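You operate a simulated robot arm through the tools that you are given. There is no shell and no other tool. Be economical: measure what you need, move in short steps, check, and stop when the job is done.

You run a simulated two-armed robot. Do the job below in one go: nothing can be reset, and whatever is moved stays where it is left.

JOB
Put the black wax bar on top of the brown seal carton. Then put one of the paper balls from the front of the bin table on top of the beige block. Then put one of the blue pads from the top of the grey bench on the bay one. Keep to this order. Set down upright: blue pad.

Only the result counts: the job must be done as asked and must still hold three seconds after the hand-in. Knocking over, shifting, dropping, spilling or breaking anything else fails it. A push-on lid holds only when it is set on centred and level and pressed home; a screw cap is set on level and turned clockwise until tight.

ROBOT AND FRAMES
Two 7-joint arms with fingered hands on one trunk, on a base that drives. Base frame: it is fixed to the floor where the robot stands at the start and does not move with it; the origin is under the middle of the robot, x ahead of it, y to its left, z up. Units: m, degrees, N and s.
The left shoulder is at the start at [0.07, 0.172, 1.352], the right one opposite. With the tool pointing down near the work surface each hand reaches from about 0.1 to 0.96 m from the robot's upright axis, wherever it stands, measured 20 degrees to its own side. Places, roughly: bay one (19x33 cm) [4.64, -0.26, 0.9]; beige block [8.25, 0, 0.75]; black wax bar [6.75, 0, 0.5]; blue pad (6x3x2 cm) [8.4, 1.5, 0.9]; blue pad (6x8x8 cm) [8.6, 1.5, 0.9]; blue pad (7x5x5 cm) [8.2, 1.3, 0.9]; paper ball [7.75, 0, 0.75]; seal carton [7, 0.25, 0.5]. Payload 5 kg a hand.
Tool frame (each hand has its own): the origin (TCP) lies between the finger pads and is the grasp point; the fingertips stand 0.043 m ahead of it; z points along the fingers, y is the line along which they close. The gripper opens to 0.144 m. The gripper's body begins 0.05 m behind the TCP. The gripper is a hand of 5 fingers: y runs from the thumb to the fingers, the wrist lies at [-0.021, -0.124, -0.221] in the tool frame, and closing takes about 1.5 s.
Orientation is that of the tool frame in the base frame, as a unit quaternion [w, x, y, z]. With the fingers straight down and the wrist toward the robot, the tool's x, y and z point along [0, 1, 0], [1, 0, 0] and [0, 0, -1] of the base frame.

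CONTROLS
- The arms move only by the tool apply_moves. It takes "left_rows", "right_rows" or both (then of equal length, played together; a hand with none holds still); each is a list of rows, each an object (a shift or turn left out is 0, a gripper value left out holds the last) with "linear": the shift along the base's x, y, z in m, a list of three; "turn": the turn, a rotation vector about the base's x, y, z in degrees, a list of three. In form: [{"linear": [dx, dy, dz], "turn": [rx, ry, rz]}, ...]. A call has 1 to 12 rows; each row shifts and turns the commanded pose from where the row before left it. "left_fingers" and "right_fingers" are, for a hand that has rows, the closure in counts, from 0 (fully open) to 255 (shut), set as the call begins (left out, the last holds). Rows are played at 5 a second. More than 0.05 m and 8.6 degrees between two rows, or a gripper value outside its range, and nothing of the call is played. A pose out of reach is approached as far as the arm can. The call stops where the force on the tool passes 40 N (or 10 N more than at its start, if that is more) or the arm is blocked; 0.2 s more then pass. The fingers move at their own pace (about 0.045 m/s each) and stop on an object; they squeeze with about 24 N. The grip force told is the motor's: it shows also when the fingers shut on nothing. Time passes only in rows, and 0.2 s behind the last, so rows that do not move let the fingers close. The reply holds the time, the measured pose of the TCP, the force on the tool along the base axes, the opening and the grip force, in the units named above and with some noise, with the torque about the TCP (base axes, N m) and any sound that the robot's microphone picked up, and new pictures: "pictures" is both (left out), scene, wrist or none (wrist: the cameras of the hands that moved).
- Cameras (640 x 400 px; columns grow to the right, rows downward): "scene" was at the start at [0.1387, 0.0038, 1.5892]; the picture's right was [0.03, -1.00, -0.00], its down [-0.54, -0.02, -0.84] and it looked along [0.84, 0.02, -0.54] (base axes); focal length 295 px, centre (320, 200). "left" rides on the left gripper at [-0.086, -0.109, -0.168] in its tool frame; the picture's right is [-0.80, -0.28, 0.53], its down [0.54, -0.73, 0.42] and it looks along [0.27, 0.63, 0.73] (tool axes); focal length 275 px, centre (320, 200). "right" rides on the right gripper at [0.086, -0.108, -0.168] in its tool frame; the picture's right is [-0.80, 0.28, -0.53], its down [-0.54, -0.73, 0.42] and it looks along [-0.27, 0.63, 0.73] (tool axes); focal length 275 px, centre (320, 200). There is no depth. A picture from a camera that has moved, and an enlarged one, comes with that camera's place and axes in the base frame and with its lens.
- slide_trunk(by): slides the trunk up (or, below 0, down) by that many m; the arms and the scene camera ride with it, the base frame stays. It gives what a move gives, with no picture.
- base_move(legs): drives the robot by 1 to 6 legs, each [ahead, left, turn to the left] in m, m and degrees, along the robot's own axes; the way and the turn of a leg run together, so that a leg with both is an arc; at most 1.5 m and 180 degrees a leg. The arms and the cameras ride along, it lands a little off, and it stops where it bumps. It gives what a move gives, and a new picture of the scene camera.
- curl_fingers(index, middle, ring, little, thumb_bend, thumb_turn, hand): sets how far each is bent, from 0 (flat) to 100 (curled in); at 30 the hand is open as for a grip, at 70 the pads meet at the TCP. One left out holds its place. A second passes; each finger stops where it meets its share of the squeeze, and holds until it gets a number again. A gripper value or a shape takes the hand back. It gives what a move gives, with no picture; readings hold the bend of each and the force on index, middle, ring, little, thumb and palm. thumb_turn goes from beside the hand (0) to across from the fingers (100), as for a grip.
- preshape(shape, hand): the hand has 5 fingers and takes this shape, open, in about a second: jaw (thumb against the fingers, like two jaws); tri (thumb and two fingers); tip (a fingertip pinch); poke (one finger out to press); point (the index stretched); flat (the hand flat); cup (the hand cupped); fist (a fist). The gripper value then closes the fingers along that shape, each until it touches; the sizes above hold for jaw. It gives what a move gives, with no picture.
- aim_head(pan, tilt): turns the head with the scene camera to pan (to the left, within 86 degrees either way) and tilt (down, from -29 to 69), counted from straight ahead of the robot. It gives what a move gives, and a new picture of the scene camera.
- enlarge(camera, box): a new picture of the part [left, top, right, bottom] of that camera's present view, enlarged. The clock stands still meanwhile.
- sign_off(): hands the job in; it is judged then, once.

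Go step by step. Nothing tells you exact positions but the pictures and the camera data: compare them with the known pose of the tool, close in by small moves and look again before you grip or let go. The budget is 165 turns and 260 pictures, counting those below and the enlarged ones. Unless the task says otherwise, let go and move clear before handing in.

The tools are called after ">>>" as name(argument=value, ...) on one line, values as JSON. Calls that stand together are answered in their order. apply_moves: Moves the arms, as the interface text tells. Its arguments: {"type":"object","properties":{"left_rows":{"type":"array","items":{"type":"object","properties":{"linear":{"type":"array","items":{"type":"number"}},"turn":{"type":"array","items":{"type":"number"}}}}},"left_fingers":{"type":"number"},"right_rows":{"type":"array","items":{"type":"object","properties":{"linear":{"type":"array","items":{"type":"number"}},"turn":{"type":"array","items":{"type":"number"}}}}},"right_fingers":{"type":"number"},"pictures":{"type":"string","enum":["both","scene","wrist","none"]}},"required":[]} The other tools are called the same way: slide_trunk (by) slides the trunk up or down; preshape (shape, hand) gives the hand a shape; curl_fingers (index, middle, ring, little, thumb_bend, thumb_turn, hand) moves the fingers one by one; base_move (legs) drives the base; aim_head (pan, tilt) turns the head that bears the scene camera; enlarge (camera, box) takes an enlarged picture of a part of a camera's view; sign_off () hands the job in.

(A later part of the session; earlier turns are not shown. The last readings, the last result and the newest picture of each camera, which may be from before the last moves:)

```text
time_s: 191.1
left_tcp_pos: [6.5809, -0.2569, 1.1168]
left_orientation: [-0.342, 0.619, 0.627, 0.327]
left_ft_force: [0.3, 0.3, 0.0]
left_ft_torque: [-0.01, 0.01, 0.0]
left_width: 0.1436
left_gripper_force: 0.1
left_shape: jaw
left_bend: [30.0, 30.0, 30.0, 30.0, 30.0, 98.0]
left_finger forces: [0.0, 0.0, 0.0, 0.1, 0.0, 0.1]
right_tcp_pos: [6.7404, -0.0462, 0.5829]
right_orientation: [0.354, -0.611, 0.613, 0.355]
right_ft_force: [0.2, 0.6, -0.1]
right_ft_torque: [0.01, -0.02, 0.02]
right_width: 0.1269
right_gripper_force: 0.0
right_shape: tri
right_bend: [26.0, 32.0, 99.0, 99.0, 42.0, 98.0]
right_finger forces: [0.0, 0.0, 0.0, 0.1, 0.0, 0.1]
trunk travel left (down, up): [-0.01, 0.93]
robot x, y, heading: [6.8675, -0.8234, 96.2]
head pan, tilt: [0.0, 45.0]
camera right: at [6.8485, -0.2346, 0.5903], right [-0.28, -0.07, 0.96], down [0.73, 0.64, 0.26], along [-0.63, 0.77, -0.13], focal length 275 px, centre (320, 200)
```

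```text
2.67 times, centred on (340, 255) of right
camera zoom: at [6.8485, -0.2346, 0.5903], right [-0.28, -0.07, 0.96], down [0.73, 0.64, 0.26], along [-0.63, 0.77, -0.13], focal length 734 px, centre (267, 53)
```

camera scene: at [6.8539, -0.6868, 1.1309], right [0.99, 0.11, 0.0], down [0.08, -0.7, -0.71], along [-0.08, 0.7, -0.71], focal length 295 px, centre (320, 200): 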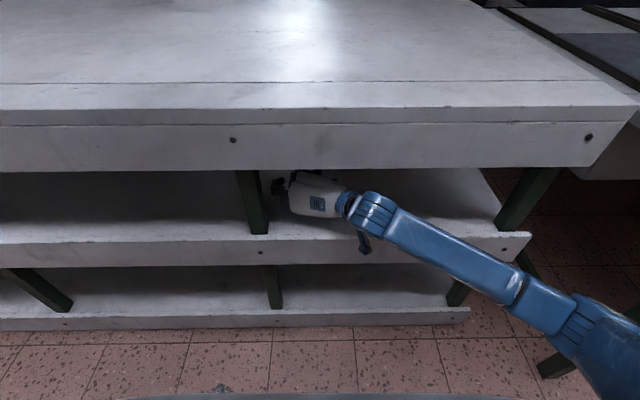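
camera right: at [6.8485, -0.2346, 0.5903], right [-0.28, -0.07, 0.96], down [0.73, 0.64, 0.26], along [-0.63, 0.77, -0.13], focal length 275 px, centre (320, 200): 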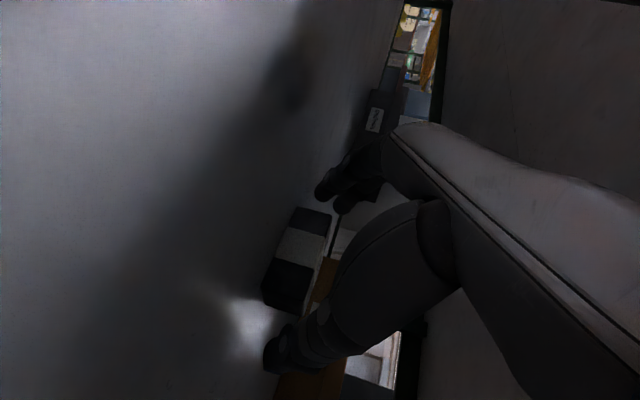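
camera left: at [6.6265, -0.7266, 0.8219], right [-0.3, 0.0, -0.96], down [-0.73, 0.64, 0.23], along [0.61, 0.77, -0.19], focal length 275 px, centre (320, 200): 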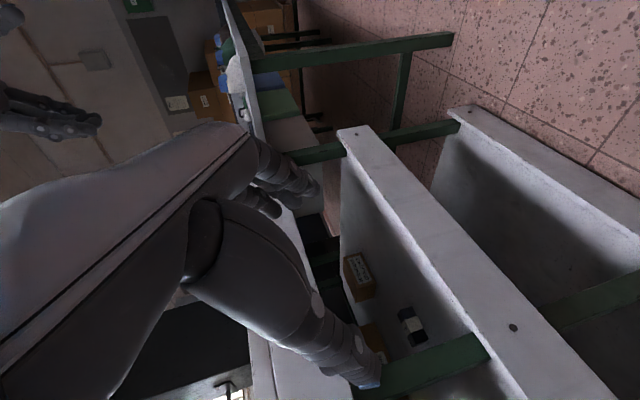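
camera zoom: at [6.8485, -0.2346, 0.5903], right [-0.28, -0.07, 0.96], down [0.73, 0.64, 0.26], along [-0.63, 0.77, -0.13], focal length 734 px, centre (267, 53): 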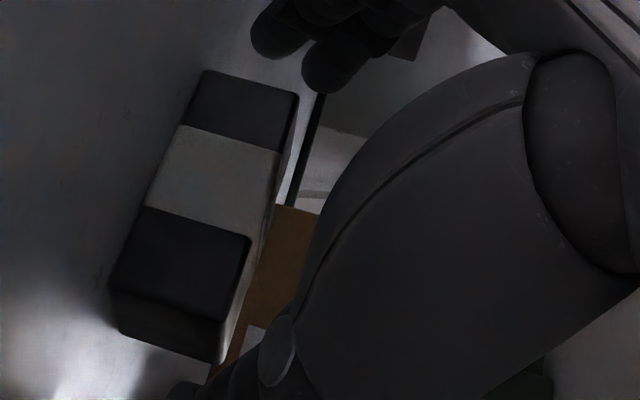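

Fingers are beside the bar's left end, thumb at right. One more centimetre, then close.

>>> apply_moves(right_rows=[{"linear": [0, 0.012, 0]}], pictures="none")

>>> apply_moves(right_fingers=180, right_rows=[{}, {}, {}, {}, {}, {}, {}, {}, {}, {}], pictures="wrist")

>>> enlarge(camera="right", box=[220, 180, 460, 330])

```text
time_s: 191.5
left_tcp_pos: [6.5802, -0.2575, 1.1148]
left_orientation: [-0.342, 0.618, 0.627, 0.328]
left_ft_force: [0.2, 0.3, 0.4]
left_ft_torque: [-0.02, -0.02, -0.02]
left_width: 0.1439
left_gripper_force: 0.1
left_shape: jaw
left_bend: [30.0, 30.0, 30.0, 30.0, 30.0, 98.0]
left_finger forces: [0.0, 0.0, 0.1, 0.1, 0.0, 0.0]
right_tcp_pos: [6.7387, -0.0353, 0.5832]
right_orientation: [-0.354, 0.612, -0.611, -0.355]
right_ft_force: [0.5, 0.2, 0.1]
right_ft_torque: [0.02, 0.03, 0.0]
right_width: 0.127
right_gripper_force: 0.0
right_shape: tri
right_bend: [26.0, 32.0, 99.0, 99.0, 42.0, 98.0]
right_finger forces: [0.0, 0.0, 0.0, 0.0, 0.0, 0.1]
trunk travel left (down, up): [-0.01, 0.93]
robot x, y, heading: [6.8722, -0.8207, 96.8]
head pan, tilt: [0.0, 45.0]
```

```text
time_s: 193.7
left_tcp_pos: [6.5794, -0.2579, 1.1156]
left_orientation: [-0.343, 0.619, 0.626, 0.328]
left_ft_force: [0.0, 0.5, -0.2]
left_ft_torque: [0.0, 0.0, -0.01]
left_width: 0.1438
left_gripper_force: 0.1
left_shape: jaw
left_bend: [30.0, 30.0, 30.0, 30.0, 30.0, 98.0]
left_finger forces: [0.1, 0.1, 0.0, 0.1, 0.0, 0.0]
right_tcp_pos: [6.7406, -0.0342, 0.5832]
right_orientation: [-0.353, 0.612, -0.611, -0.356]
right_ft_force: [1.5, 1.5, 6.4]
right_ft_torque: [0.14, 0.24, -0.03]
right_width: 0.0661
right_gripper_force: 24.0
right_shape: tri
right_bend: [74.0, 53.0, 100.0, 100.0, 71.0, 100.0]
right_finger forces: [17.3, 6.2, 0.0, 0.1, 22.1, 0.1]
trunk travel left (down, up): [-0.01, 0.93]
robot x, y, heading: [6.8664, -0.82, 96.5]
head pan, tilt: [0.0, 45.0]
camera right: at [6.8486, -0.2228, 0.5911], right [-0.28, -0.07, 0.96], down [0.73, 0.64, 0.26], along [-0.63, 0.77, -0.13], focal length 275 px, centre (320, 200)
```

right: 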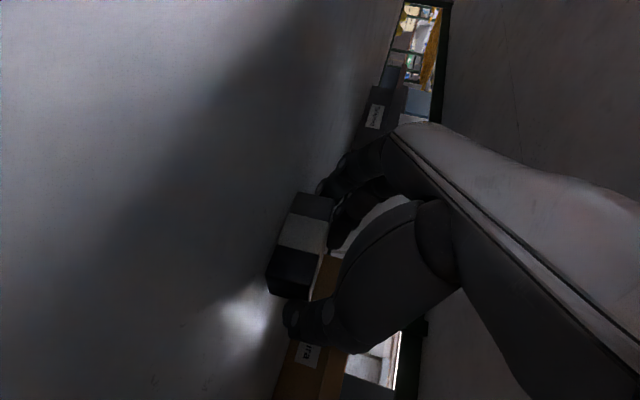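

```text
2.67 times, centred on (340, 255) of right
camera zoom: at [6.8486, -0.2228, 0.5911], right [-0.28, -0.07, 0.96], down [0.73, 0.64, 0.26], along [-0.63, 0.77, -0.13], focal length 734 px, centre (267, 53)
```

zoom: 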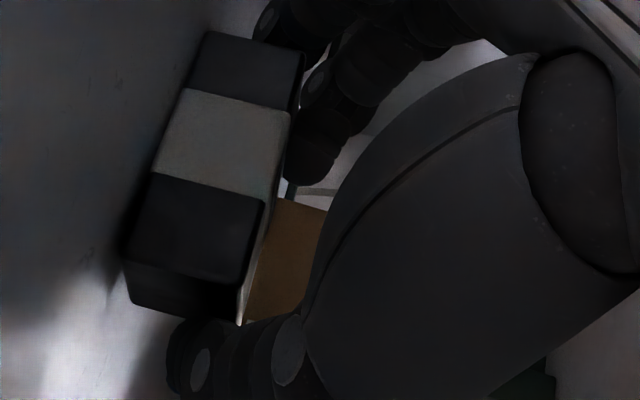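

Grip registers (index 17 N, thumb 22 N). Lift 2 cm and check the bar follows.

>>> apply_moves(right_rows=[{"linear": [0, 0, 0.01]}, {"linear": [0, 0, 0.012]}, {}], pictures="wrist")

>>> enlarge(camera="right", box=[220, 180, 460, 330])

```text
time_s: 194.5
left_tcp_pos: [6.5802, -0.2579, 1.1148]
left_orientation: [-0.342, 0.618, 0.628, 0.328]
left_ft_force: [-1.0, 0.2, 0.1]
left_ft_torque: [-0.01, -0.01, 0.02]
left_width: 0.1437
left_gripper_force: 0.1
left_shape: jaw
left_bend: [30.0, 30.0, 30.0, 30.0, 30.0, 98.0]
left_finger forces: [0.0, 0.1, 0.1, 0.1, 0.0, 0.1]
right_tcp_pos: [6.7393, -0.0348, 0.6017]
right_orientation: [-0.353, 0.613, -0.612, -0.353]
right_ft_force: [-0.7, -0.3, -1.0]
right_ft_torque: [0.02, -0.02, 0.0]
right_width: 0.0653
right_gripper_force: 24.3
right_shape: tri
right_bend: [74.0, 54.0, 100.0, 100.0, 72.0, 100.0]
right_finger forces: [18.6, 2.5, 0.1, 0.0, 20.2, 0.1]
trunk travel left (down, up): [-0.01, 0.93]
robot x, y, heading: [6.8738, -0.8186, 96.7]
head pan, tilt: [0.0, 45.0]
camera right: at [6.8486, -0.2235, 0.6101], right [-0.28, -0.06, 0.96], down [0.72, 0.64, 0.26], along [-0.63, 0.77, -0.14], focal length 275 px, centre (320, 200)
```

right: 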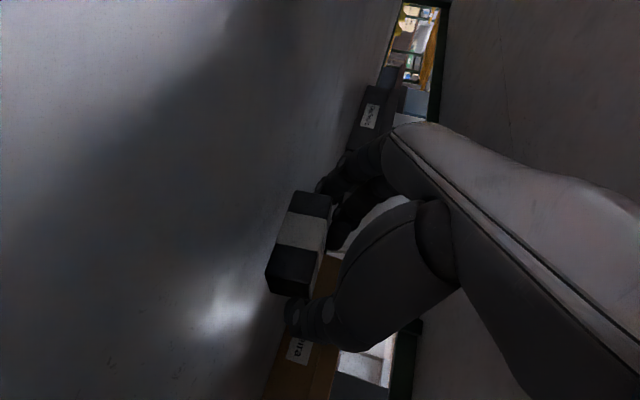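

```text
2.67 times, centred on (340, 255) of right
camera zoom: at [6.8486, -0.2235, 0.6101], right [-0.28, -0.06, 0.96], down [0.72, 0.64, 0.26], along [-0.63, 0.77, -0.14], focal length 734 px, centre (267, 53)
```

zoom: 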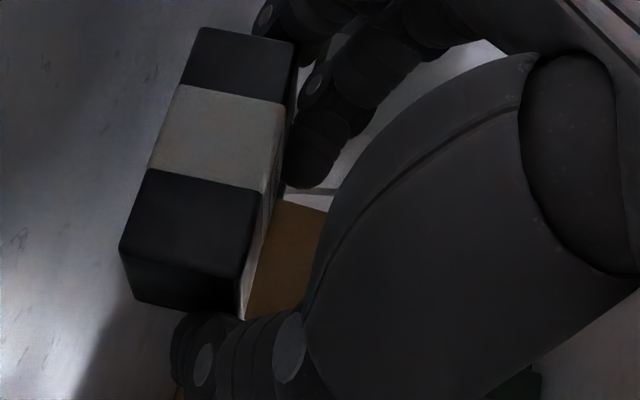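

The bar is held. Next: raise to z≈0.665 with pitch eased to ~22°, shift right to x≈6.98, staying in front of the carton.

>>> apply_moves(right_rows=[{"linear": [0.03, -0.01, 0.012], "turn": [2, 0, 0]}, {"linear": [0.035, -0.01, 0.012], "turn": [2, 0, 0]}, {"linear": [0.035, -0.01, 0.012], "turn": [2, 0, 0]}, {"linear": [0.035, 0, 0.012], "turn": [2, 0, 0]}, {"linear": [0.035, 0, 0.008]}, {"linear": [0.035, 0, 0.008]}, {"linear": [0.038, 0, 0]}], pictures="both")

>>> enlarge(camera="right", box=[200, 180, 440, 330])

```text
time_s: 195.5
left_tcp_pos: [6.5823, -0.2601, 1.1178]
left_orientation: [-0.343, 0.619, 0.626, 0.327]
left_ft_force: [-0.1, -0.7, 0.8]
left_ft_torque: [-0.01, 0.03, 0.08]
left_width: 0.1437
left_gripper_force: 0.0
left_shape: jaw
left_bend: [30.0, 30.0, 30.0, 30.0, 30.0, 98.0]
left_finger forces: [0.0, 0.0, 0.0, 0.0, 0.0, 0.0]
right_tcp_pos: [6.8703, -0.0758, 0.6398]
right_orientation: [-0.387, 0.596, -0.585, -0.39]
right_ft_force: [0.4, 0.3, -0.8]
right_ft_torque: [-0.05, 0.01, -0.01]
right_width: 0.0647
right_gripper_force: 24.3
right_shape: tri
right_bend: [74.0, 54.0, 100.0, 100.0, 72.0, 100.0]
right_finger forces: [19.0, 1.8, 0.0, 0.0, 19.6, 0.0]
trunk travel left (down, up): [-0.01, 0.93]
robot x, y, heading: [6.8721, -0.8232, 96.4]
head pan, tilt: [0.0, 45.0]
stopped in row 5 (right hand): the force on the tool passed its limit at 51 N (the readings are from after the stop); the commanded pose is now the measured one
camera scene: at [6.8557, -0.6884, 1.1329], right [0.99, 0.11, 0.0], down [0.08, -0.7, -0.71], along [-0.08, 0.7, -0.71], focal length 295 px, centre (320, 200)
camera right: at [6.9824, -0.2622, 0.6261], right [-0.29, -0.18, 0.94], down [0.71, 0.61, 0.33], along [-0.64, 0.77, -0.05], focal length 275 px, centre (320, 200)
```

scene: 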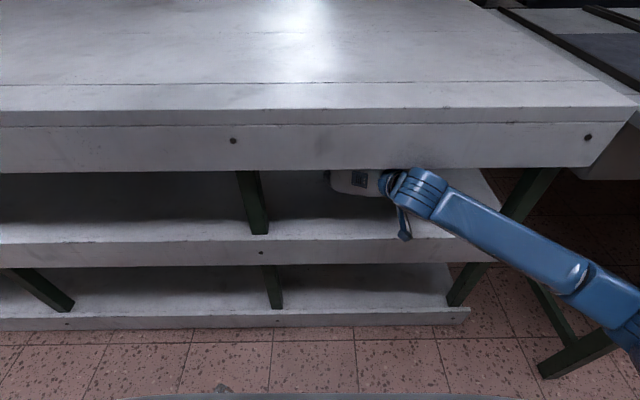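
right: 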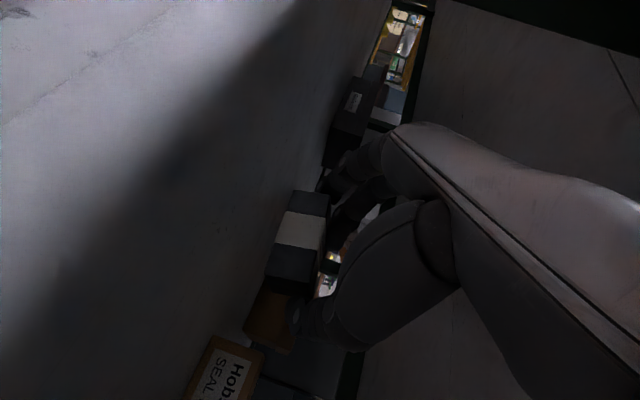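

```text
2.67 times, centred on (320, 255) of right
camera zoom: at [6.9824, -0.2622, 0.6261], right [-0.29, -0.18, 0.94], down [0.71, 0.61, 0.33], along [-0.64, 0.77, -0.05], focal length 734 px, centre (320, 53)
```

zoom: 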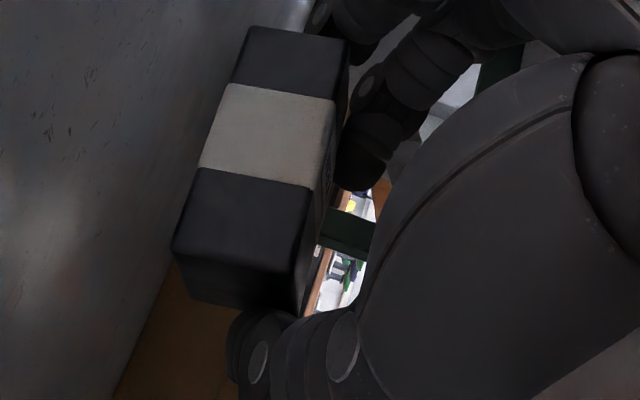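

The wrist touched the underside of the bench top. I'll flatten the pitch to ~10° (lowering the wrist), then continue.

>>> apply_moves(right_rows=[{"linear": [0, 0, -0.006], "turn": [4, 0, 0]}, {"linear": [0, 0, -0.002], "turn": [4, 0, 0]}, {"linear": [0.02, 0, 0.005], "turn": [4, 0, -0.5]}, {"linear": [0.03, 0, 0.007]}, {"linear": [0.03, 0, 0.007]}, {"linear": [0.032, 0, 0.007]}], pictures="wrist")

>>> enlarge(camera="right", box=[160, 180, 440, 355])

```text
time_s: 196.9
left_tcp_pos: [6.5795, -0.2595, 1.1152]
left_orientation: [-0.343, 0.618, 0.627, 0.327]
left_ft_force: [0.2, -0.6, -0.5]
left_ft_torque: [0.01, 0.03, 0.0]
left_width: 0.1443
left_gripper_force: 0.0
left_shape: jaw
left_bend: [30.0, 30.0, 30.0, 30.0, 30.0, 98.0]
left_finger forces: [0.1, 0.0, 0.0, 0.1, 0.0, 0.1]
right_tcp_pos: [6.9806, -0.0741, 0.6589]
right_orientation: [-0.45, 0.549, -0.543, -0.448]
right_ft_force: [0.1, 0.2, -0.9]
right_ft_torque: [-0.01, -0.03, -0.04]
right_width: 0.0645
right_gripper_force: 24.0
right_shape: tri
right_bend: [74.0, 54.0, 100.0, 100.0, 72.0, 100.0]
right_finger forces: [19.1, 1.8, 0.0, 0.1, 19.7, 0.0]
trunk travel left (down, up): [-0.01, 0.93]
robot x, y, heading: [6.8663, -0.8246, 96.5]
head pan, tilt: [0.0, 45.0]
camera right: at [7.0917, -0.2546, 0.6056], right [-0.29, -0.37, 0.88], down [0.72, 0.52, 0.46], along [-0.63, 0.77, 0.12], focal length 275 px, centre (320, 200)
```

right: 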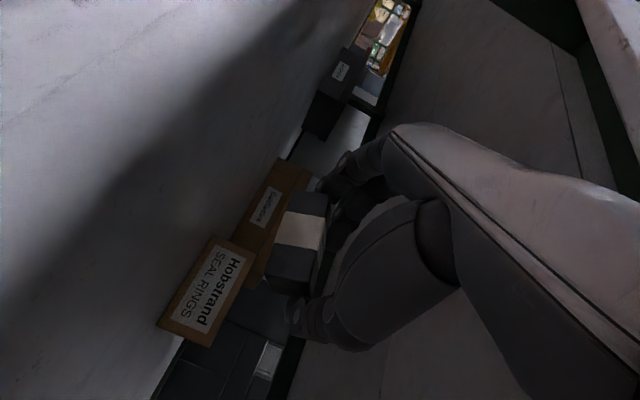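

```text
2.29 times, centred on (300, 268) of right
camera zoom: at [7.0917, -0.2546, 0.6056], right [-0.29, -0.37, 0.88], down [0.72, 0.52, 0.46], along [-0.63, 0.77, 0.12], focal length 629 px, centre (366, 46)
```

zoom: 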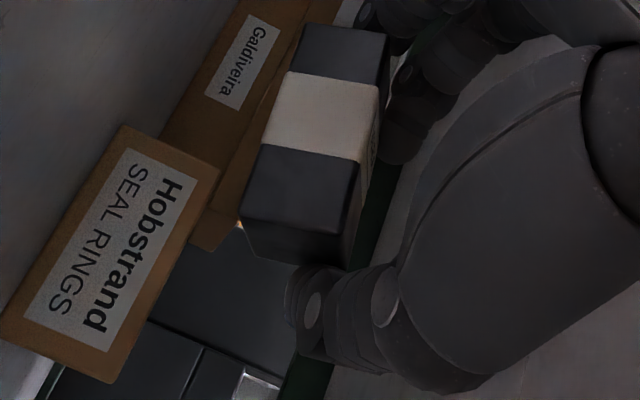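

Carton top confirmed ≈0.608; bar bottom ≈0.617. I'll raise 6 mm more and advance over the carton.

>>> apply_moves(right_rows=[{"linear": [0, 0.02, 0.006]}, {"linear": [0, 0.03, 0]}, {"linear": [0, 0.03, 0]}, {"linear": [0, 0.03, 0]}, {"linear": [0, 0.025, 0]}], pictures="wrist")

>>> enlarge(camera="right", box=[160, 180, 440, 355])

```text
time_s: 198.1
left_tcp_pos: [6.5792, -0.2593, 1.1158]
left_orientation: [-0.342, 0.619, 0.627, 0.327]
left_ft_force: [0.2, 0.0, -0.8]
left_ft_torque: [0.02, -0.02, -0.01]
left_width: 0.1436
left_gripper_force: 0.1
left_shape: jaw
left_bend: [30.0, 30.0, 30.0, 30.0, 30.0, 98.0]
left_finger forces: [0.0, 0.1, 0.1, 0.0, 0.0, 0.1]
right_tcp_pos: [6.9816, 0.0627, 0.6643]
right_orientation: [-0.451, 0.549, -0.542, -0.449]
right_ft_force: [0.4, -0.1, -1.1]
right_ft_torque: [0.01, 0.03, -0.02]
right_width: 0.0648
right_gripper_force: 24.4
right_shape: tri
right_bend: [74.0, 54.0, 100.0, 100.0, 72.0, 100.0]
right_finger forces: [19.1, 1.6, 0.1, 0.0, 19.8, 0.0]
trunk travel left (down, up): [-0.01, 0.93]
robot x, y, heading: [6.8691, -0.8204, 96.5]
head pan, tilt: [0.0, 45.0]
camera right: at [7.0921, -0.1187, 0.6116], right [-0.29, -0.37, 0.88], down [0.72, 0.52, 0.46], along [-0.63, 0.77, 0.12], focal length 275 px, centre (320, 200)
```

right: 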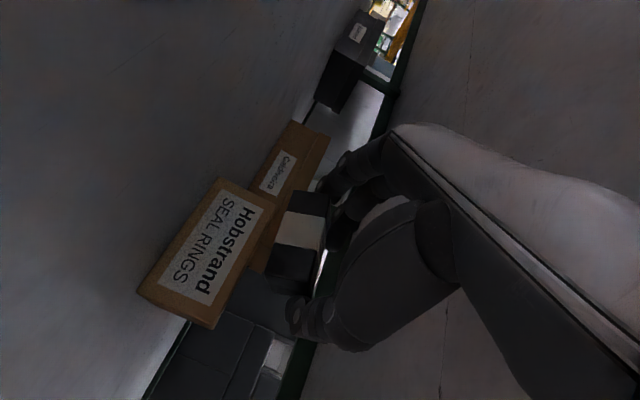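

```text
2.29 times, centred on (300, 268) of right
camera zoom: at [7.0921, -0.1187, 0.6116], right [-0.29, -0.37, 0.88], down [0.72, 0.52, 0.46], along [-0.63, 0.77, 0.12], focal length 629 px, centre (366, 46)
```

zoom: 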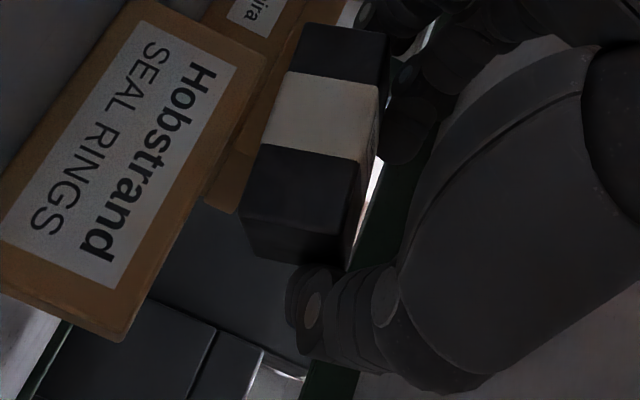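

Triangulation puts the carton-top centre at (6.98, 0.174), top ≈0.61. Advance the remaining 9.5 cm.

>>> apply_moves(right_rows=[{"linear": [0, 0.025, 0]}, {"linear": [0, 0.025, 0]}, {"linear": [0, 0.025, 0]}, {"linear": [0, 0.02, 0]}], pictures="wrist")

>>> enlarge(camera="right", box=[160, 180, 440, 355])

```text
time_s: 199.3
left_tcp_pos: [6.5807, -0.2715, 1.1197]
left_orientation: [-0.342, 0.621, 0.623, 0.332]
left_ft_force: [-0.1, 0.3, -0.2]
left_ft_torque: [-0.01, -0.05, -0.03]
left_width: 0.1439
left_gripper_force: 0.1
left_shape: jaw
left_bend: [30.0, 30.0, 30.0, 30.0, 30.0, 98.0]
left_finger forces: [0.0, 0.0, 0.1, 0.0, 0.1, 0.0]
right_tcp_pos: [6.9758, 0.1279, 0.6533]
right_orientation: [-0.445, 0.557, -0.542, -0.445]
right_ft_force: [-0.1, -1.2, 6.8]
right_ft_torque: [-0.04, 0.39, 0.14]
right_width: 0.0645
right_gripper_force: 24.2
right_shape: tri
right_bend: [74.0, 54.0, 100.0, 100.0, 72.0, 100.0]
right_finger forces: [19.7, 5.7, 0.0, 0.0, 19.5, 0.1]
trunk travel left (down, up): [-0.01, 0.93]
robot x, y, heading: [6.8671, -0.8267, 95.6]
head pan, tilt: [0.0, 45.0]
stopped in row 4 (right hand): the arm was blocked; the commanded pose is now the measured one
camera right: at [7.0887, -0.051, 0.6035], right [-0.29, -0.36, 0.89], down [0.71, 0.54, 0.45], along [-0.64, 0.76, 0.1], focal length 275 px, centre (320, 200)
```

right: 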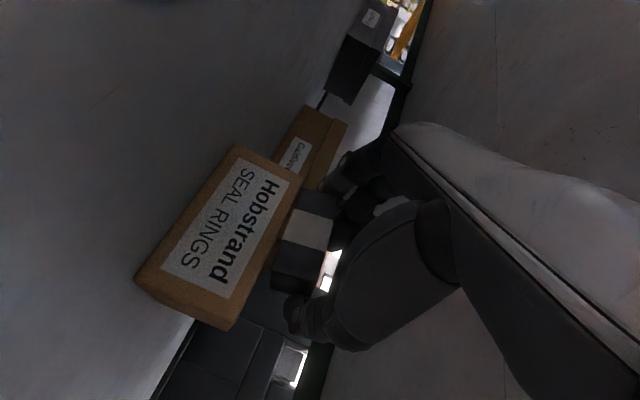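

```text
2.29 times, centred on (300, 268) of right
camera zoom: at [7.0887, -0.051, 0.6035], right [-0.29, -0.36, 0.89], down [0.71, 0.54, 0.45], along [-0.64, 0.76, 0.1], focal length 629 px, centre (366, 46)
```

zoom: 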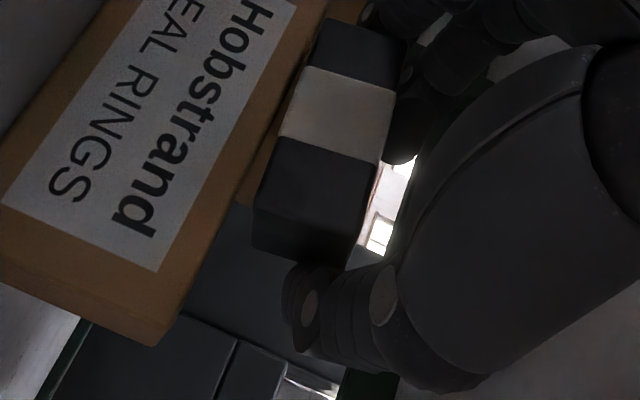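

The arm was blocked. Let me see the arm against the bench.

>>> aim_head(pan=-15, tilt=55)

```text
time_s: 200.1
left_tcp_pos: [6.5795, -0.2737, 1.1204]
left_orientation: [-0.343, 0.62, 0.622, 0.333]
left_ft_force: [-0.6, 0.1, -0.6]
left_ft_torque: [-0.02, 0.01, -0.02]
left_width: 0.1441
left_gripper_force: 0.0
left_shape: jaw
left_bend: [30.0, 30.0, 30.0, 30.0, 30.0, 98.0]
left_finger forces: [0.0, 0.0, 0.0, 0.1, 0.0, 0.0]
right_tcp_pos: [6.9766, 0.1299, 0.6525]
right_orientation: [-0.445, 0.557, -0.541, -0.446]
right_ft_force: [0.0, -3.1, 4.4]
right_ft_torque: [-0.08, 0.28, 0.15]
right_width: 0.0648
right_gripper_force: 24.1
right_shape: tri
right_bend: [74.0, 54.0, 100.0, 100.0, 72.0, 100.0]
right_finger forces: [19.4, 4.4, 0.1, 0.1, 19.7, 0.0]
trunk travel left (down, up): [-0.01, 0.93]
robot x, y, heading: [6.8699, -0.8243, 96.1]
head pan, tilt: [-15.0, 55.0]
camera scene: at [6.8702, -0.7143, 1.1188], right [0.99, -0.15, 0.0], down [-0.13, -0.8, -0.58], along [0.09, 0.57, -0.81], focal length 295 px, centre (320, 200)
```

scene: 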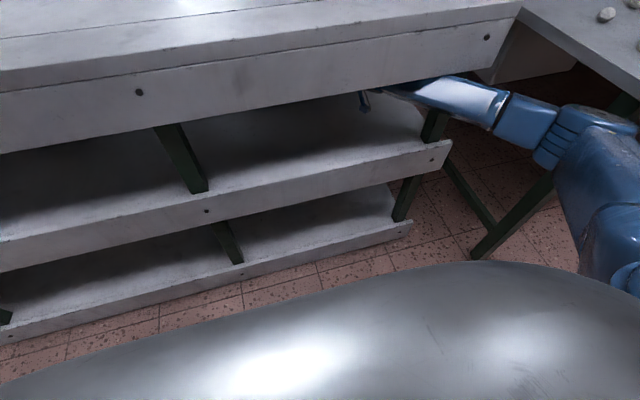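

The forearm is splayed right against the end post because I'm too close. I'll back the base 0.2 m and then extend the arm straighter.

>>> apply_moves(right_rows=[{"linear": [0, -0.01, 0.004]}, {"linear": [0, -0.015, 0.006]}], pictures="none")

>>> base_move(legs=[[-0.2, 0, 0]])

```text
time_s: 200.7
left_tcp_pos: [6.5839, -0.2613, 1.1162]
left_orientation: [-0.342, 0.621, 0.624, 0.328]
left_ft_force: [0.5, 0.1, 0.8]
left_ft_torque: [0.01, 0.01, 0.06]
left_width: 0.144
left_gripper_force: 0.1
left_shape: jaw
left_bend: [30.0, 30.0, 30.0, 30.0, 30.0, 98.0]
left_finger forces: [0.0, 0.1, 0.1, 0.1, 0.0, 0.0]
right_tcp_pos: [6.9813, 0.1153, 0.6537]
right_orientation: [-0.444, 0.557, -0.545, -0.442]
right_ft_force: [0.6, 0.5, -0.3]
right_ft_torque: [-0.01, 0.01, 0.02]
right_width: 0.0647
right_gripper_force: 23.2
right_shape: tri
right_bend: [74.0, 54.0, 100.0, 100.0, 72.0, 100.0]
right_finger forces: [18.9, 1.9, 0.0, 0.1, 19.7, 0.0]
trunk travel left (down, up): [-0.01, 0.93]
robot x, y, heading: [6.8687, -0.8242, 96.3]
head pan, tilt: [-15.0, 55.0]
```

```text
time_s: 202.3
left_tcp_pos: [6.6037, -0.465, 1.1155]
left_orientation: [-0.342, 0.62, 0.625, 0.329]
left_ft_force: [0.0, -0.8, 0.0]
left_ft_torque: [0.04, -0.03, 0.01]
left_width: 0.1439
left_gripper_force: 0.1
left_shape: jaw
left_bend: [30.0, 30.0, 30.0, 30.0, 30.0, 98.0]
left_finger forces: [0.0, 0.0, 0.0, 0.1, 0.0, 0.0]
right_tcp_pos: [6.9976, -0.0893, 0.6558]
right_orientation: [-0.443, 0.558, -0.544, -0.444]
right_ft_force: [0.0, -1.4, -1.0]
right_ft_torque: [-0.04, 0.01, 0.01]
right_width: 0.065
right_gripper_force: 24.3
right_shape: tri
right_bend: [74.0, 54.0, 100.0, 100.0, 72.0, 100.0]
right_finger forces: [18.8, 1.8, 0.0, 0.0, 19.7, 0.1]
trunk travel left (down, up): [-0.01, 0.93]
robot x, y, heading: [6.8928, -1.0283, 96.2]
head pan, tilt: [-15.0, 55.0]
camera scene: at [6.8946, -0.9057, 1.1176], right [0.99, -0.15, 0.0], down [-0.12, -0.81, -0.57], along [0.09, 0.57, -0.82], focal length 295 px, centre (320, 200)
```

scene: 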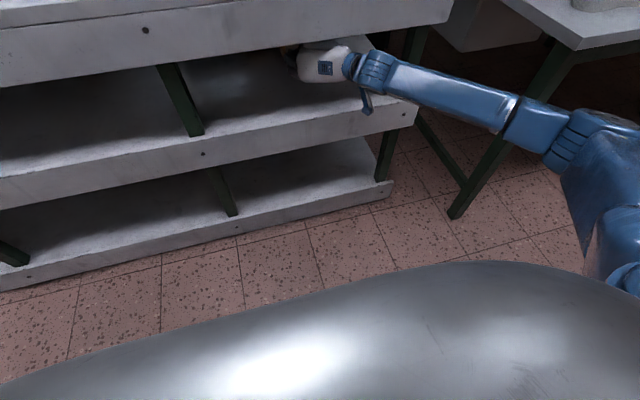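

Now extend the arm back in, in steps.

>>> apply_moves(right_rows=[{"linear": [-0.005, 0.03, 0.009]}, {"linear": [-0.005, 0.035, 0]}, {"linear": [-0.005, 0.035, 0]}, {"linear": [0, 0.035, 0]}], pictures="scene")

```text
time_s: 203.3
left_tcp_pos: [6.6087, -0.464, 1.1145]
left_orientation: [-0.341, 0.622, 0.625, 0.327]
left_ft_force: [-0.2, 0.0, 0.2]
left_ft_torque: [0.01, -0.01, 0.01]
left_width: 0.144
left_gripper_force: 0.0
left_shape: jaw
left_bend: [30.0, 30.0, 30.0, 30.0, 30.0, 98.0]
left_finger forces: [0.0, 0.0, 0.0, 0.1, 0.1, 0.0]
right_tcp_pos: [6.9868, 0.0422, 0.6418]
right_orientation: [-0.438, 0.563, -0.547, -0.438]
right_ft_force: [0.5, 0.8, 0.0]
right_ft_torque: [-0.03, -0.01, 0.03]
right_width: 0.0644
right_gripper_force: 23.7
right_shape: tri
right_bend: [74.0, 54.0, 100.0, 100.0, 72.0, 100.0]
right_finger forces: [19.0, 1.6, 0.0, 0.1, 19.3, 0.1]
trunk travel left (down, up): [-0.01, 0.93]
robot x, y, heading: [6.8913, -1.0309, 96.2]
head pan, tilt: [-15.0, 55.0]
camera scene: at [6.8976, -0.9041, 1.1155], right [0.99, -0.16, 0.0], down [-0.13, -0.81, -0.57], along [0.09, 0.56, -0.82], focal length 295 px, centre (320, 200)
```

scene: 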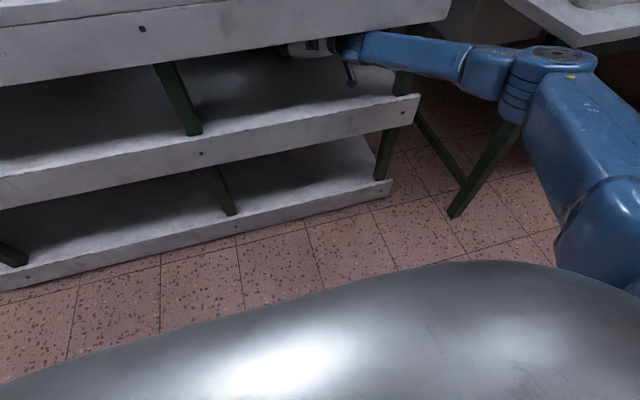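

The arm is nearly straight and the forearm rubs the lip. I'll retract, bring the base closer and further left so the elbow stays inside the end post, then reach in again.

>>> apply_moves(right_rows=[{"linear": [0, -0.04, 0]}, {"linear": [0, -0.045, -0.005]}, {"linear": [0, -0.045, -0.005]}, {"linear": [0, -0.045, 0]}, {"linear": [0, -0.025, 0]}], pictures="none")

>>> base_move(legs=[[0.0, 0.2, 0], [0.17, 0, 0]])

```text
time_s: 204.5
left_tcp_pos: [6.6027, -0.4654, 1.1157]
left_orientation: [-0.341, 0.619, 0.626, 0.329]
left_ft_force: [-0.3, -0.5, 0.0]
left_ft_torque: [-0.01, 0.01, -0.01]
left_width: 0.1439
left_gripper_force: 0.1
left_shape: jaw
left_bend: [30.0, 30.0, 30.0, 30.0, 30.0, 98.0]
left_finger forces: [0.1, 0.0, 0.0, 0.0, 0.0, 0.1]
right_tcp_pos: [6.9828, -0.1541, 0.6534]
right_orientation: [-0.443, 0.558, -0.543, -0.444]
right_ft_force: [0.7, 0.7, -1.0]
right_ft_torque: [-0.03, 0.0, 0.01]
right_width: 0.0644
right_gripper_force: 23.6
right_shape: tri
right_bend: [74.0, 54.0, 100.0, 100.0, 72.0, 100.0]
right_finger forces: [19.1, 1.3, 0.0, 0.1, 19.2, 0.1]
trunk travel left (down, up): [-0.01, 0.93]
robot x, y, heading: [6.8889, -1.0275, 96.3]
head pan, tilt: [-15.0, 55.0]
```

```text
time_s: 207.2
left_tcp_pos: [6.3852, -0.3177, 1.1137]
left_orientation: [-0.341, 0.619, 0.627, 0.327]
left_ft_force: [-0.8, 0.5, 0.1]
left_ft_torque: [0.01, -0.02, -0.03]
left_width: 0.1438
left_gripper_force: 0.1
left_shape: jaw
left_bend: [30.0, 30.0, 30.0, 30.0, 30.0, 98.0]
left_finger forces: [0.0, 0.0, 0.1, 0.1, 0.0, 0.0]
right_tcp_pos: [6.7653, -0.0061, 0.6511]
right_orientation: [-0.442, 0.559, -0.543, -0.444]
right_ft_force: [0.3, -0.5, -1.2]
right_ft_torque: [0.02, -0.02, 0.0]
right_width: 0.0643
right_gripper_force: 24.2
right_shape: tri
right_bend: [74.0, 54.0, 100.0, 100.0, 72.0, 100.0]
right_finger forces: [19.0, 1.1, 0.0, 0.0, 19.1, 0.1]
trunk travel left (down, up): [-0.01, 0.93]
robot x, y, heading: [6.6731, -0.8818, 96.2]
head pan, tilt: [-15.0, 55.0]
camera scene: at [6.6775, -0.7568, 1.1173], right [0.99, -0.15, 0.0], down [-0.12, -0.81, -0.57], along [0.09, 0.57, -0.82], focal length 295 px, centre (320, 200)
```

scene: 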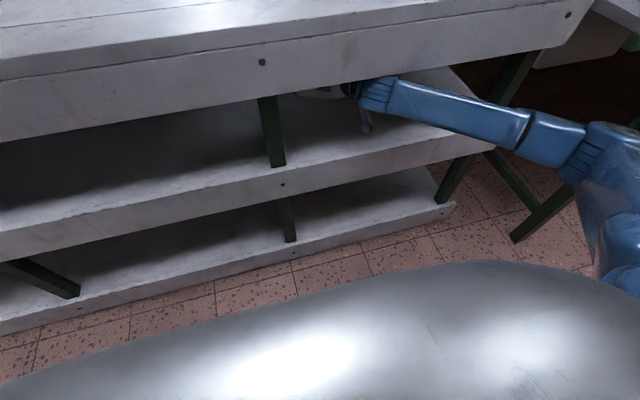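

Now bring the hand right to x≈6.98 and up to z≈0.663.

>>> apply_moves(right_rows=[{"linear": [0.04, 0, 0.004]}, {"linear": [0.04, 0, 0.004]}, {"linear": [0.04, 0, 0.004]}, {"linear": [0.04, 0, 0]}, {"linear": [0.04, 0, 0]}, {"linear": [0.015, 0.02, 0]}, {"linear": [0, 0.03, 0]}], pictures="both")

```text
time_s: 208.7
left_tcp_pos: [6.3895, -0.317, 1.1158]
left_orientation: [-0.341, 0.621, 0.625, 0.329]
left_ft_force: [-0.7, 0.4, -0.5]
left_ft_torque: [0.02, -0.04, -0.06]
left_width: 0.144
left_gripper_force: 0.0
left_shape: jaw
left_bend: [30.0, 30.0, 30.0, 30.0, 30.0, 98.0]
left_finger forces: [0.0, 0.0, 0.1, 0.1, 0.0, 0.1]
right_tcp_pos: [6.9906, 0.0195, 0.6443]
right_orientation: [-0.439, 0.564, -0.55, -0.432]
right_ft_force: [-0.3, 0.0, -0.9]
right_ft_torque: [-0.03, 0.0, -0.04]
right_width: 0.0643
right_gripper_force: 23.9
right_shape: tri
right_bend: [74.0, 55.0, 100.0, 100.0, 72.0, 100.0]
right_finger forces: [19.4, 0.7, 0.0, 0.0, 19.2, 0.0]
trunk travel left (down, up): [-0.01, 0.93]
robot x, y, heading: [6.6706, -0.8837, 95.6]
head pan, tilt: [-15.0, 55.0]
stopped in row 7 (right hand): the force on the tool passed its limit at 51 N (the readings are from after the stop); the commanded pose is now the measured one
camera scene: at [6.6795, -0.7577, 1.1187], right [0.99, -0.16, 0.0], down [-0.13, -0.81, -0.57], along [0.09, 0.56, -0.82], focal length 295 px, centre (320, 200)
camera right: at [7.1024, -0.1624, 0.6027], right [-0.3, -0.33, 0.9], down [0.71, 0.55, 0.44], along [-0.64, 0.77, 0.07], focal length 275 px, centre (320, 200)
```

scene: 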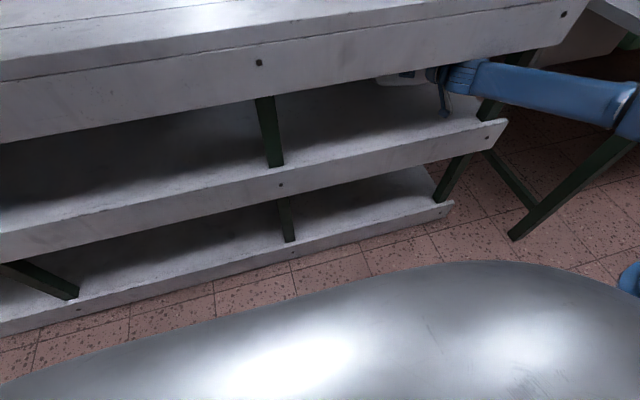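
right: 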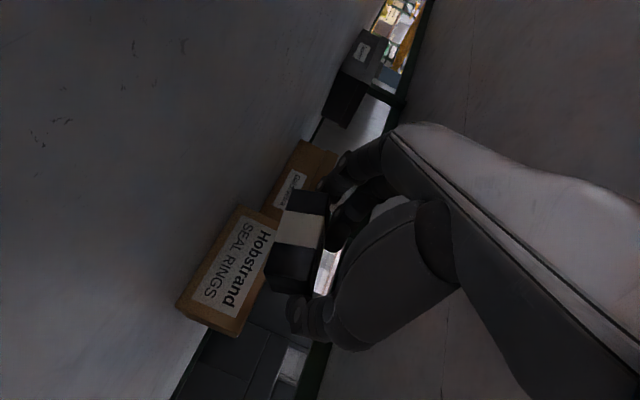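

Forearm now hits the end post. The hand should be yawed clockwise so its wrist lies straight behind. I'll retract, yaw −25°, and reposition the base right/closer.

>>> apply_moves(right_rows=[{"linear": [-0.03, -0.03, 0.002]}, {"linear": [-0.03, -0.035, 0.003]}, {"linear": [-0.03, -0.035, 0.003], "turn": [0, 0, -5]}, {"linear": [-0.03, -0.035, 0], "turn": [0, 0, -5]}, {"linear": [-0.02, -0.03, 0], "turn": [0, 0, -5]}, {"turn": [0, 0, -5]}, {"turn": [0, 0, -5]}], pictures="none")

>>> base_move(legs=[[0, -0.13, 0], [0.07, 0, 0]])

```text
time_s: 210.3
left_tcp_pos: [6.3897, -0.3179, 1.1155]
left_orientation: [-0.34, 0.622, 0.624, 0.329]
left_ft_force: [0.6, 0.3, -0.5]
left_ft_torque: [0.0, -0.03, -0.01]
left_width: 0.1438
left_gripper_force: 0.0
left_shape: jaw
left_bend: [30.0, 30.0, 30.0, 30.0, 30.0, 98.0]
left_finger forces: [0.1, 0.0, 0.1, 0.1, 0.0, 0.0]
right_tcp_pos: [6.8485, -0.1444, 0.6573]
right_orientation: [0.524, -0.431, 0.657, 0.329]
right_ft_force: [0.3, 0.7, -0.3]
right_ft_torque: [-0.05, 0.02, 0.03]
right_width: 0.0641
right_gripper_force: 23.2
right_shape: tri
right_bend: [74.0, 55.0, 100.0, 100.0, 72.0, 100.0]
right_finger forces: [19.1, 0.6, 0.0, 0.0, 19.0, 0.0]
trunk travel left (down, up): [-0.01, 0.93]
robot x, y, heading: [6.6712, -0.8853, 95.7]
head pan, tilt: [-15.0, 55.0]
```

```text
time_s: 212.2
left_tcp_pos: [6.5108, -0.2342, 1.114]
left_orientation: [-0.339, 0.622, 0.624, 0.329]
left_ft_force: [1.1, 0.8, -1.2]
left_ft_torque: [-0.03, -0.02, 0.01]
left_width: 0.144
left_gripper_force: 0.1
left_shape: jaw
left_bend: [30.0, 30.0, 30.0, 30.0, 30.0, 98.0]
left_finger forces: [0.0, 0.1, 0.0, 0.0, 0.1, 0.0]
right_tcp_pos: [6.9709, -0.0621, 0.6553]
right_orientation: [0.524, -0.431, 0.657, 0.328]
right_ft_force: [-0.3, 1.1, -1.3]
right_ft_torque: [-0.02, -0.02, 0.03]
right_width: 0.0643
right_gripper_force: 24.2
right_shape: tri
right_bend: [74.0, 55.0, 100.0, 100.0, 72.0, 100.0]
right_finger forces: [19.1, 0.5, 0.1, 0.0, 19.0, 0.0]
trunk travel left (down, up): [-0.01, 0.93]
robot x, y, heading: [6.796, -0.8037, 95.8]
head pan, tilt: [-15.0, 55.0]
camera scene: at [6.8006, -0.6762, 1.1173], right [0.99, -0.16, 0.0], down [-0.13, -0.81, -0.57], along [0.09, 0.56, -0.82], focal length 295 px, centre (320, 200)
```

scene: 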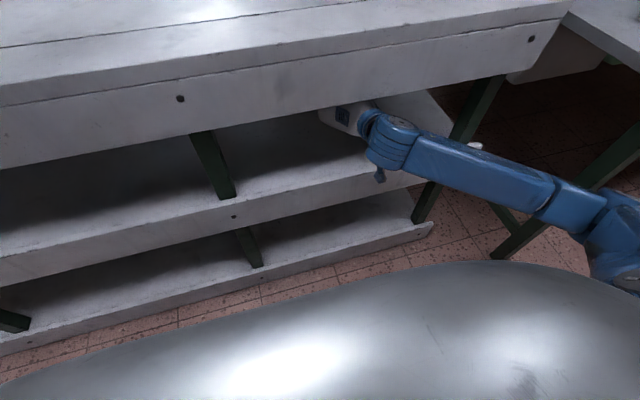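

Now advance again toward the carton top.

>>> apply_moves(right_rows=[{"linear": [0, 0.03, 0.004]}, {"linear": [0, 0.03, 0.003]}, {"linear": [0, 0.03, 0]}, {"linear": [0, 0.03, 0]}], pictures="both")

```text
time_s: 213.2
left_tcp_pos: [6.514, -0.2319, 1.113]
left_orientation: [-0.339, 0.622, 0.625, 0.327]
left_ft_force: [-0.5, 0.7, -0.6]
left_ft_torque: [-0.02, -0.02, 0.03]
left_width: 0.1437
left_gripper_force: 0.0
left_shape: jaw
left_bend: [30.0, 30.0, 30.0, 30.0, 30.0, 98.0]
left_finger forces: [0.0, 0.1, 0.1, 0.0, 0.0, 0.0]
right_tcp_pos: [6.9726, 0.0595, 0.6586]
right_orientation: [0.522, -0.432, 0.659, 0.327]
right_ft_force: [-0.5, 1.1, 0.2]
right_ft_torque: [-0.18, 0.03, 0.0]
right_width: 0.0641
right_gripper_force: 24.3
right_shape: tri
right_bend: [74.0, 55.0, 100.0, 100.0, 72.0, 100.0]
right_finger forces: [19.0, 0.5, 0.1, 0.0, 18.9, 0.0]
trunk travel left (down, up): [-0.01, 0.93]
robot x, y, heading: [6.793, -0.7993, 95.9]
head pan, tilt: [-15.0, 55.0]
camera scene: at [6.802, -0.6736, 1.1167], right [0.99, -0.16, 0.0], down [-0.13, -0.81, -0.57], along [0.09, 0.56, -0.82], focal length 295 px, centre (320, 200)
camera right: at [6.9964, -0.1527, 0.6157], right [-0.41, -0.17, 0.9], down [0.88, 0.2, 0.44], along [-0.25, 0.97, 0.07], focal length 275 px, centre (320, 200)
```

scene: 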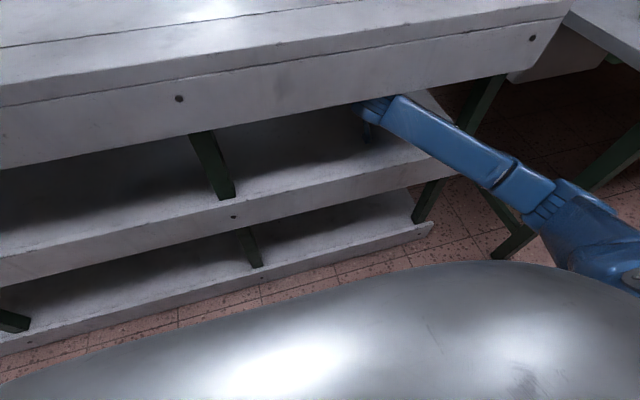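
right: 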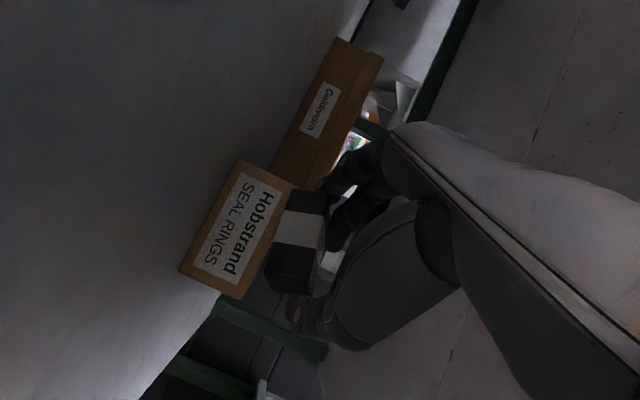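

Good, unobstructed now. Advance the remaining ~10 cm.

>>> apply_moves(right_rows=[{"linear": [0, 0.025, 0.003]}, {"linear": [0, 0.025, 0]}, {"linear": [0, 0.025, 0]}, {"linear": [0, 0.022, 0]}], pictures="both")

>>> enlarge(camera="right", box=[160, 150, 440, 325])

```text
time_s: 214.2
left_tcp_pos: [6.5118, -0.236, 1.1152]
left_orientation: [-0.34, 0.623, 0.623, 0.329]
left_ft_force: [0.1, -0.7, -0.2]
left_ft_torque: [-0.01, -0.06, 0.0]
left_width: 0.1438
left_gripper_force: 0.0
left_shape: jaw
left_bend: [30.0, 30.0, 30.0, 30.0, 30.0, 98.0]
left_finger forces: [0.0, 0.0, 0.0, 0.0, 0.0, 0.0]
right_tcp_pos: [6.9726, 0.1565, 0.6684]
right_orientation: [0.523, -0.43, 0.657, 0.33]
right_ft_force: [0.1, 0.0, -2.5]
right_ft_torque: [0.01, 0.01, 0.03]
right_width: 0.0643
right_gripper_force: 24.1
right_shape: tri
right_bend: [74.0, 55.0, 100.0, 100.0, 72.0, 100.0]
right_finger forces: [19.0, 0.4, 0.1, 0.0, 18.9, 0.0]
trunk travel left (down, up): [-0.01, 0.93]
robot x, y, heading: [6.7941, -0.7953, 95.7]
head pan, tilt: [-15.0, 55.0]
camera scene: at [6.8008, -0.6772, 1.1175], right [0.99, -0.16, 0.0], down [-0.13, -0.81, -0.57], along [0.09, 0.57, -0.82], focal length 295 px, centre (320, 200)
camera right: at [6.9957, -0.057, 0.6235], right [-0.41, -0.18, 0.89], down [0.88, 0.19, 0.44], along [-0.25, 0.96, 0.08], focal length 275 px, centre (320, 200)
```

scene: 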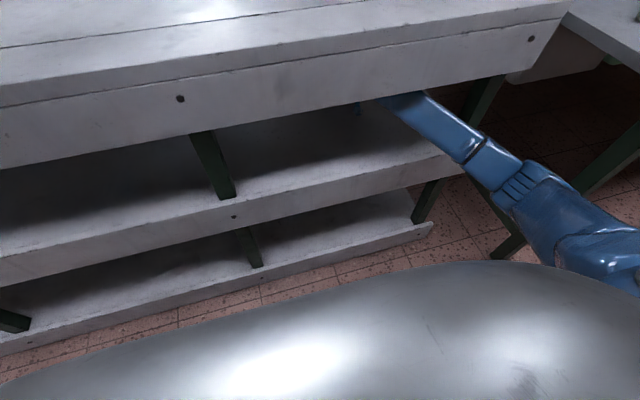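
right: 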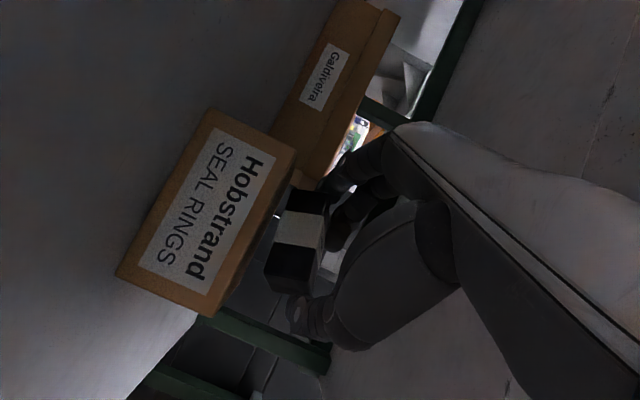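

```text
2.29 times, centred on (300, 238) of right
camera zoom: at [6.9957, -0.057, 0.6235], right [-0.41, -0.18, 0.89], down [0.88, 0.19, 0.44], along [-0.25, 0.96, 0.08], focal length 629 px, centre (366, 114)
```

zoom: 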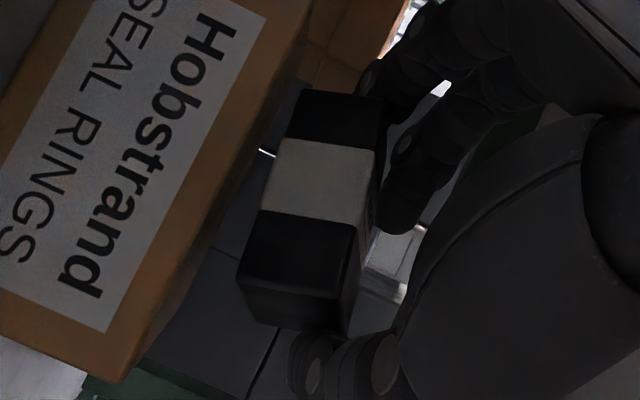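

The bar is over the carton top, ~1.7 cm above. Lower gently and watch force.

>>> apply_moves(right_rows=[{"linear": [0.003, 0, -0.006]}, {"linear": [0, 0, -0.006]}, {}], pictures="none")

>>> apply_moves(right_rows=[{"linear": [0, 0, -0.004]}, {}], pictures="wrist")

>>> enlarge(camera="right", box=[160, 150, 440, 325])

```text
time_s: 215.0
left_tcp_pos: [6.5117, -0.2374, 1.1158]
left_orientation: [-0.34, 0.622, 0.623, 0.33]
left_ft_force: [-0.8, 0.2, 0.1]
left_ft_torque: [0.02, 0.0, 0.0]
left_width: 0.1439
left_gripper_force: 0.0
left_shape: jaw
left_bend: [30.0, 30.0, 30.0, 30.0, 30.0, 98.0]
left_finger forces: [0.0, 0.0, 0.0, 0.0, 0.0, 0.0]
right_tcp_pos: [6.9754, 0.1545, 0.6566]
right_orientation: [0.525, -0.43, 0.656, 0.33]
right_ft_force: [2.9, 1.8, 8.5]
right_ft_torque: [0.22, 0.27, -0.11]
right_width: 0.0643
right_gripper_force: 24.3
right_shape: tri
right_bend: [74.0, 55.0, 100.0, 100.0, 72.0, 100.0]
right_finger forces: [19.2, 4.1, 0.1, 0.0, 20.1, 0.0]
trunk travel left (down, up): [-0.01, 0.93]
robot x, y, heading: [6.7968, -0.7994, 95.7]
head pan, tilt: [-15.0, 55.0]
```

```text
time_s: 215.6
left_tcp_pos: [6.5117, -0.2356, 1.1163]
left_orientation: [-0.341, 0.621, 0.624, 0.329]
left_ft_force: [1.0, 0.3, 0.2]
left_ft_torque: [0.0, 0.02, 0.0]
left_width: 0.1438
left_gripper_force: 0.1
left_shape: jaw
left_bend: [30.0, 30.0, 30.0, 30.0, 30.0, 98.0]
left_finger forces: [0.1, 0.1, 0.0, 0.0, 0.0, 0.0]
right_tcp_pos: [6.9737, 0.1535, 0.6503]
right_orientation: [0.524, -0.431, 0.656, 0.33]
right_ft_force: [-0.1, -1.1, 2.9]
right_ft_torque: [0.04, 0.17, 0.02]
right_width: 0.0632
right_gripper_force: 23.7
right_shape: tri
right_bend: [74.0, 55.0, 100.0, 100.0, 73.0, 100.0]
right_finger forces: [17.1, 1.5, 0.0, 0.0, 17.5, 0.0]
trunk travel left (down, up): [-0.01, 0.93]
robot x, y, heading: [6.7929, -0.8006, 96.0]
head pan, tilt: [-15.0, 55.0]
camera right: at [6.9982, -0.0581, 0.6063], right [-0.41, -0.18, 0.89], down [0.88, 0.2, 0.44], along [-0.25, 0.96, 0.08], focal length 275 px, centre (320, 200)
```

right: 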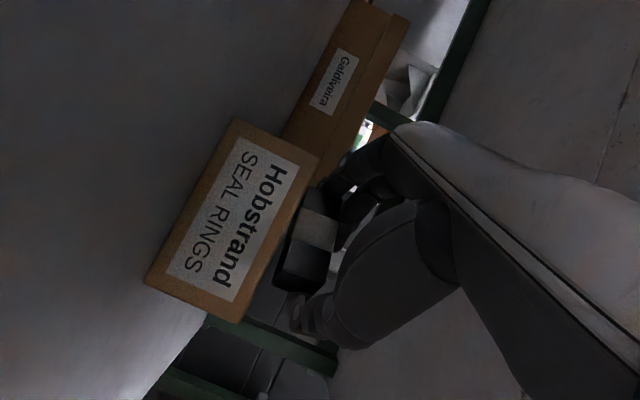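

```text
2.29 times, centred on (300, 238) of right
camera zoom: at [6.9982, -0.0581, 0.6063], right [-0.41, -0.18, 0.89], down [0.88, 0.2, 0.44], along [-0.25, 0.96, 0.08], focal length 629 px, centre (366, 114)
```

zoom: 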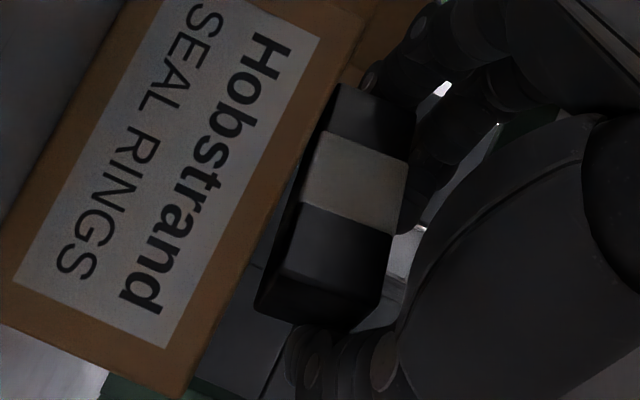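

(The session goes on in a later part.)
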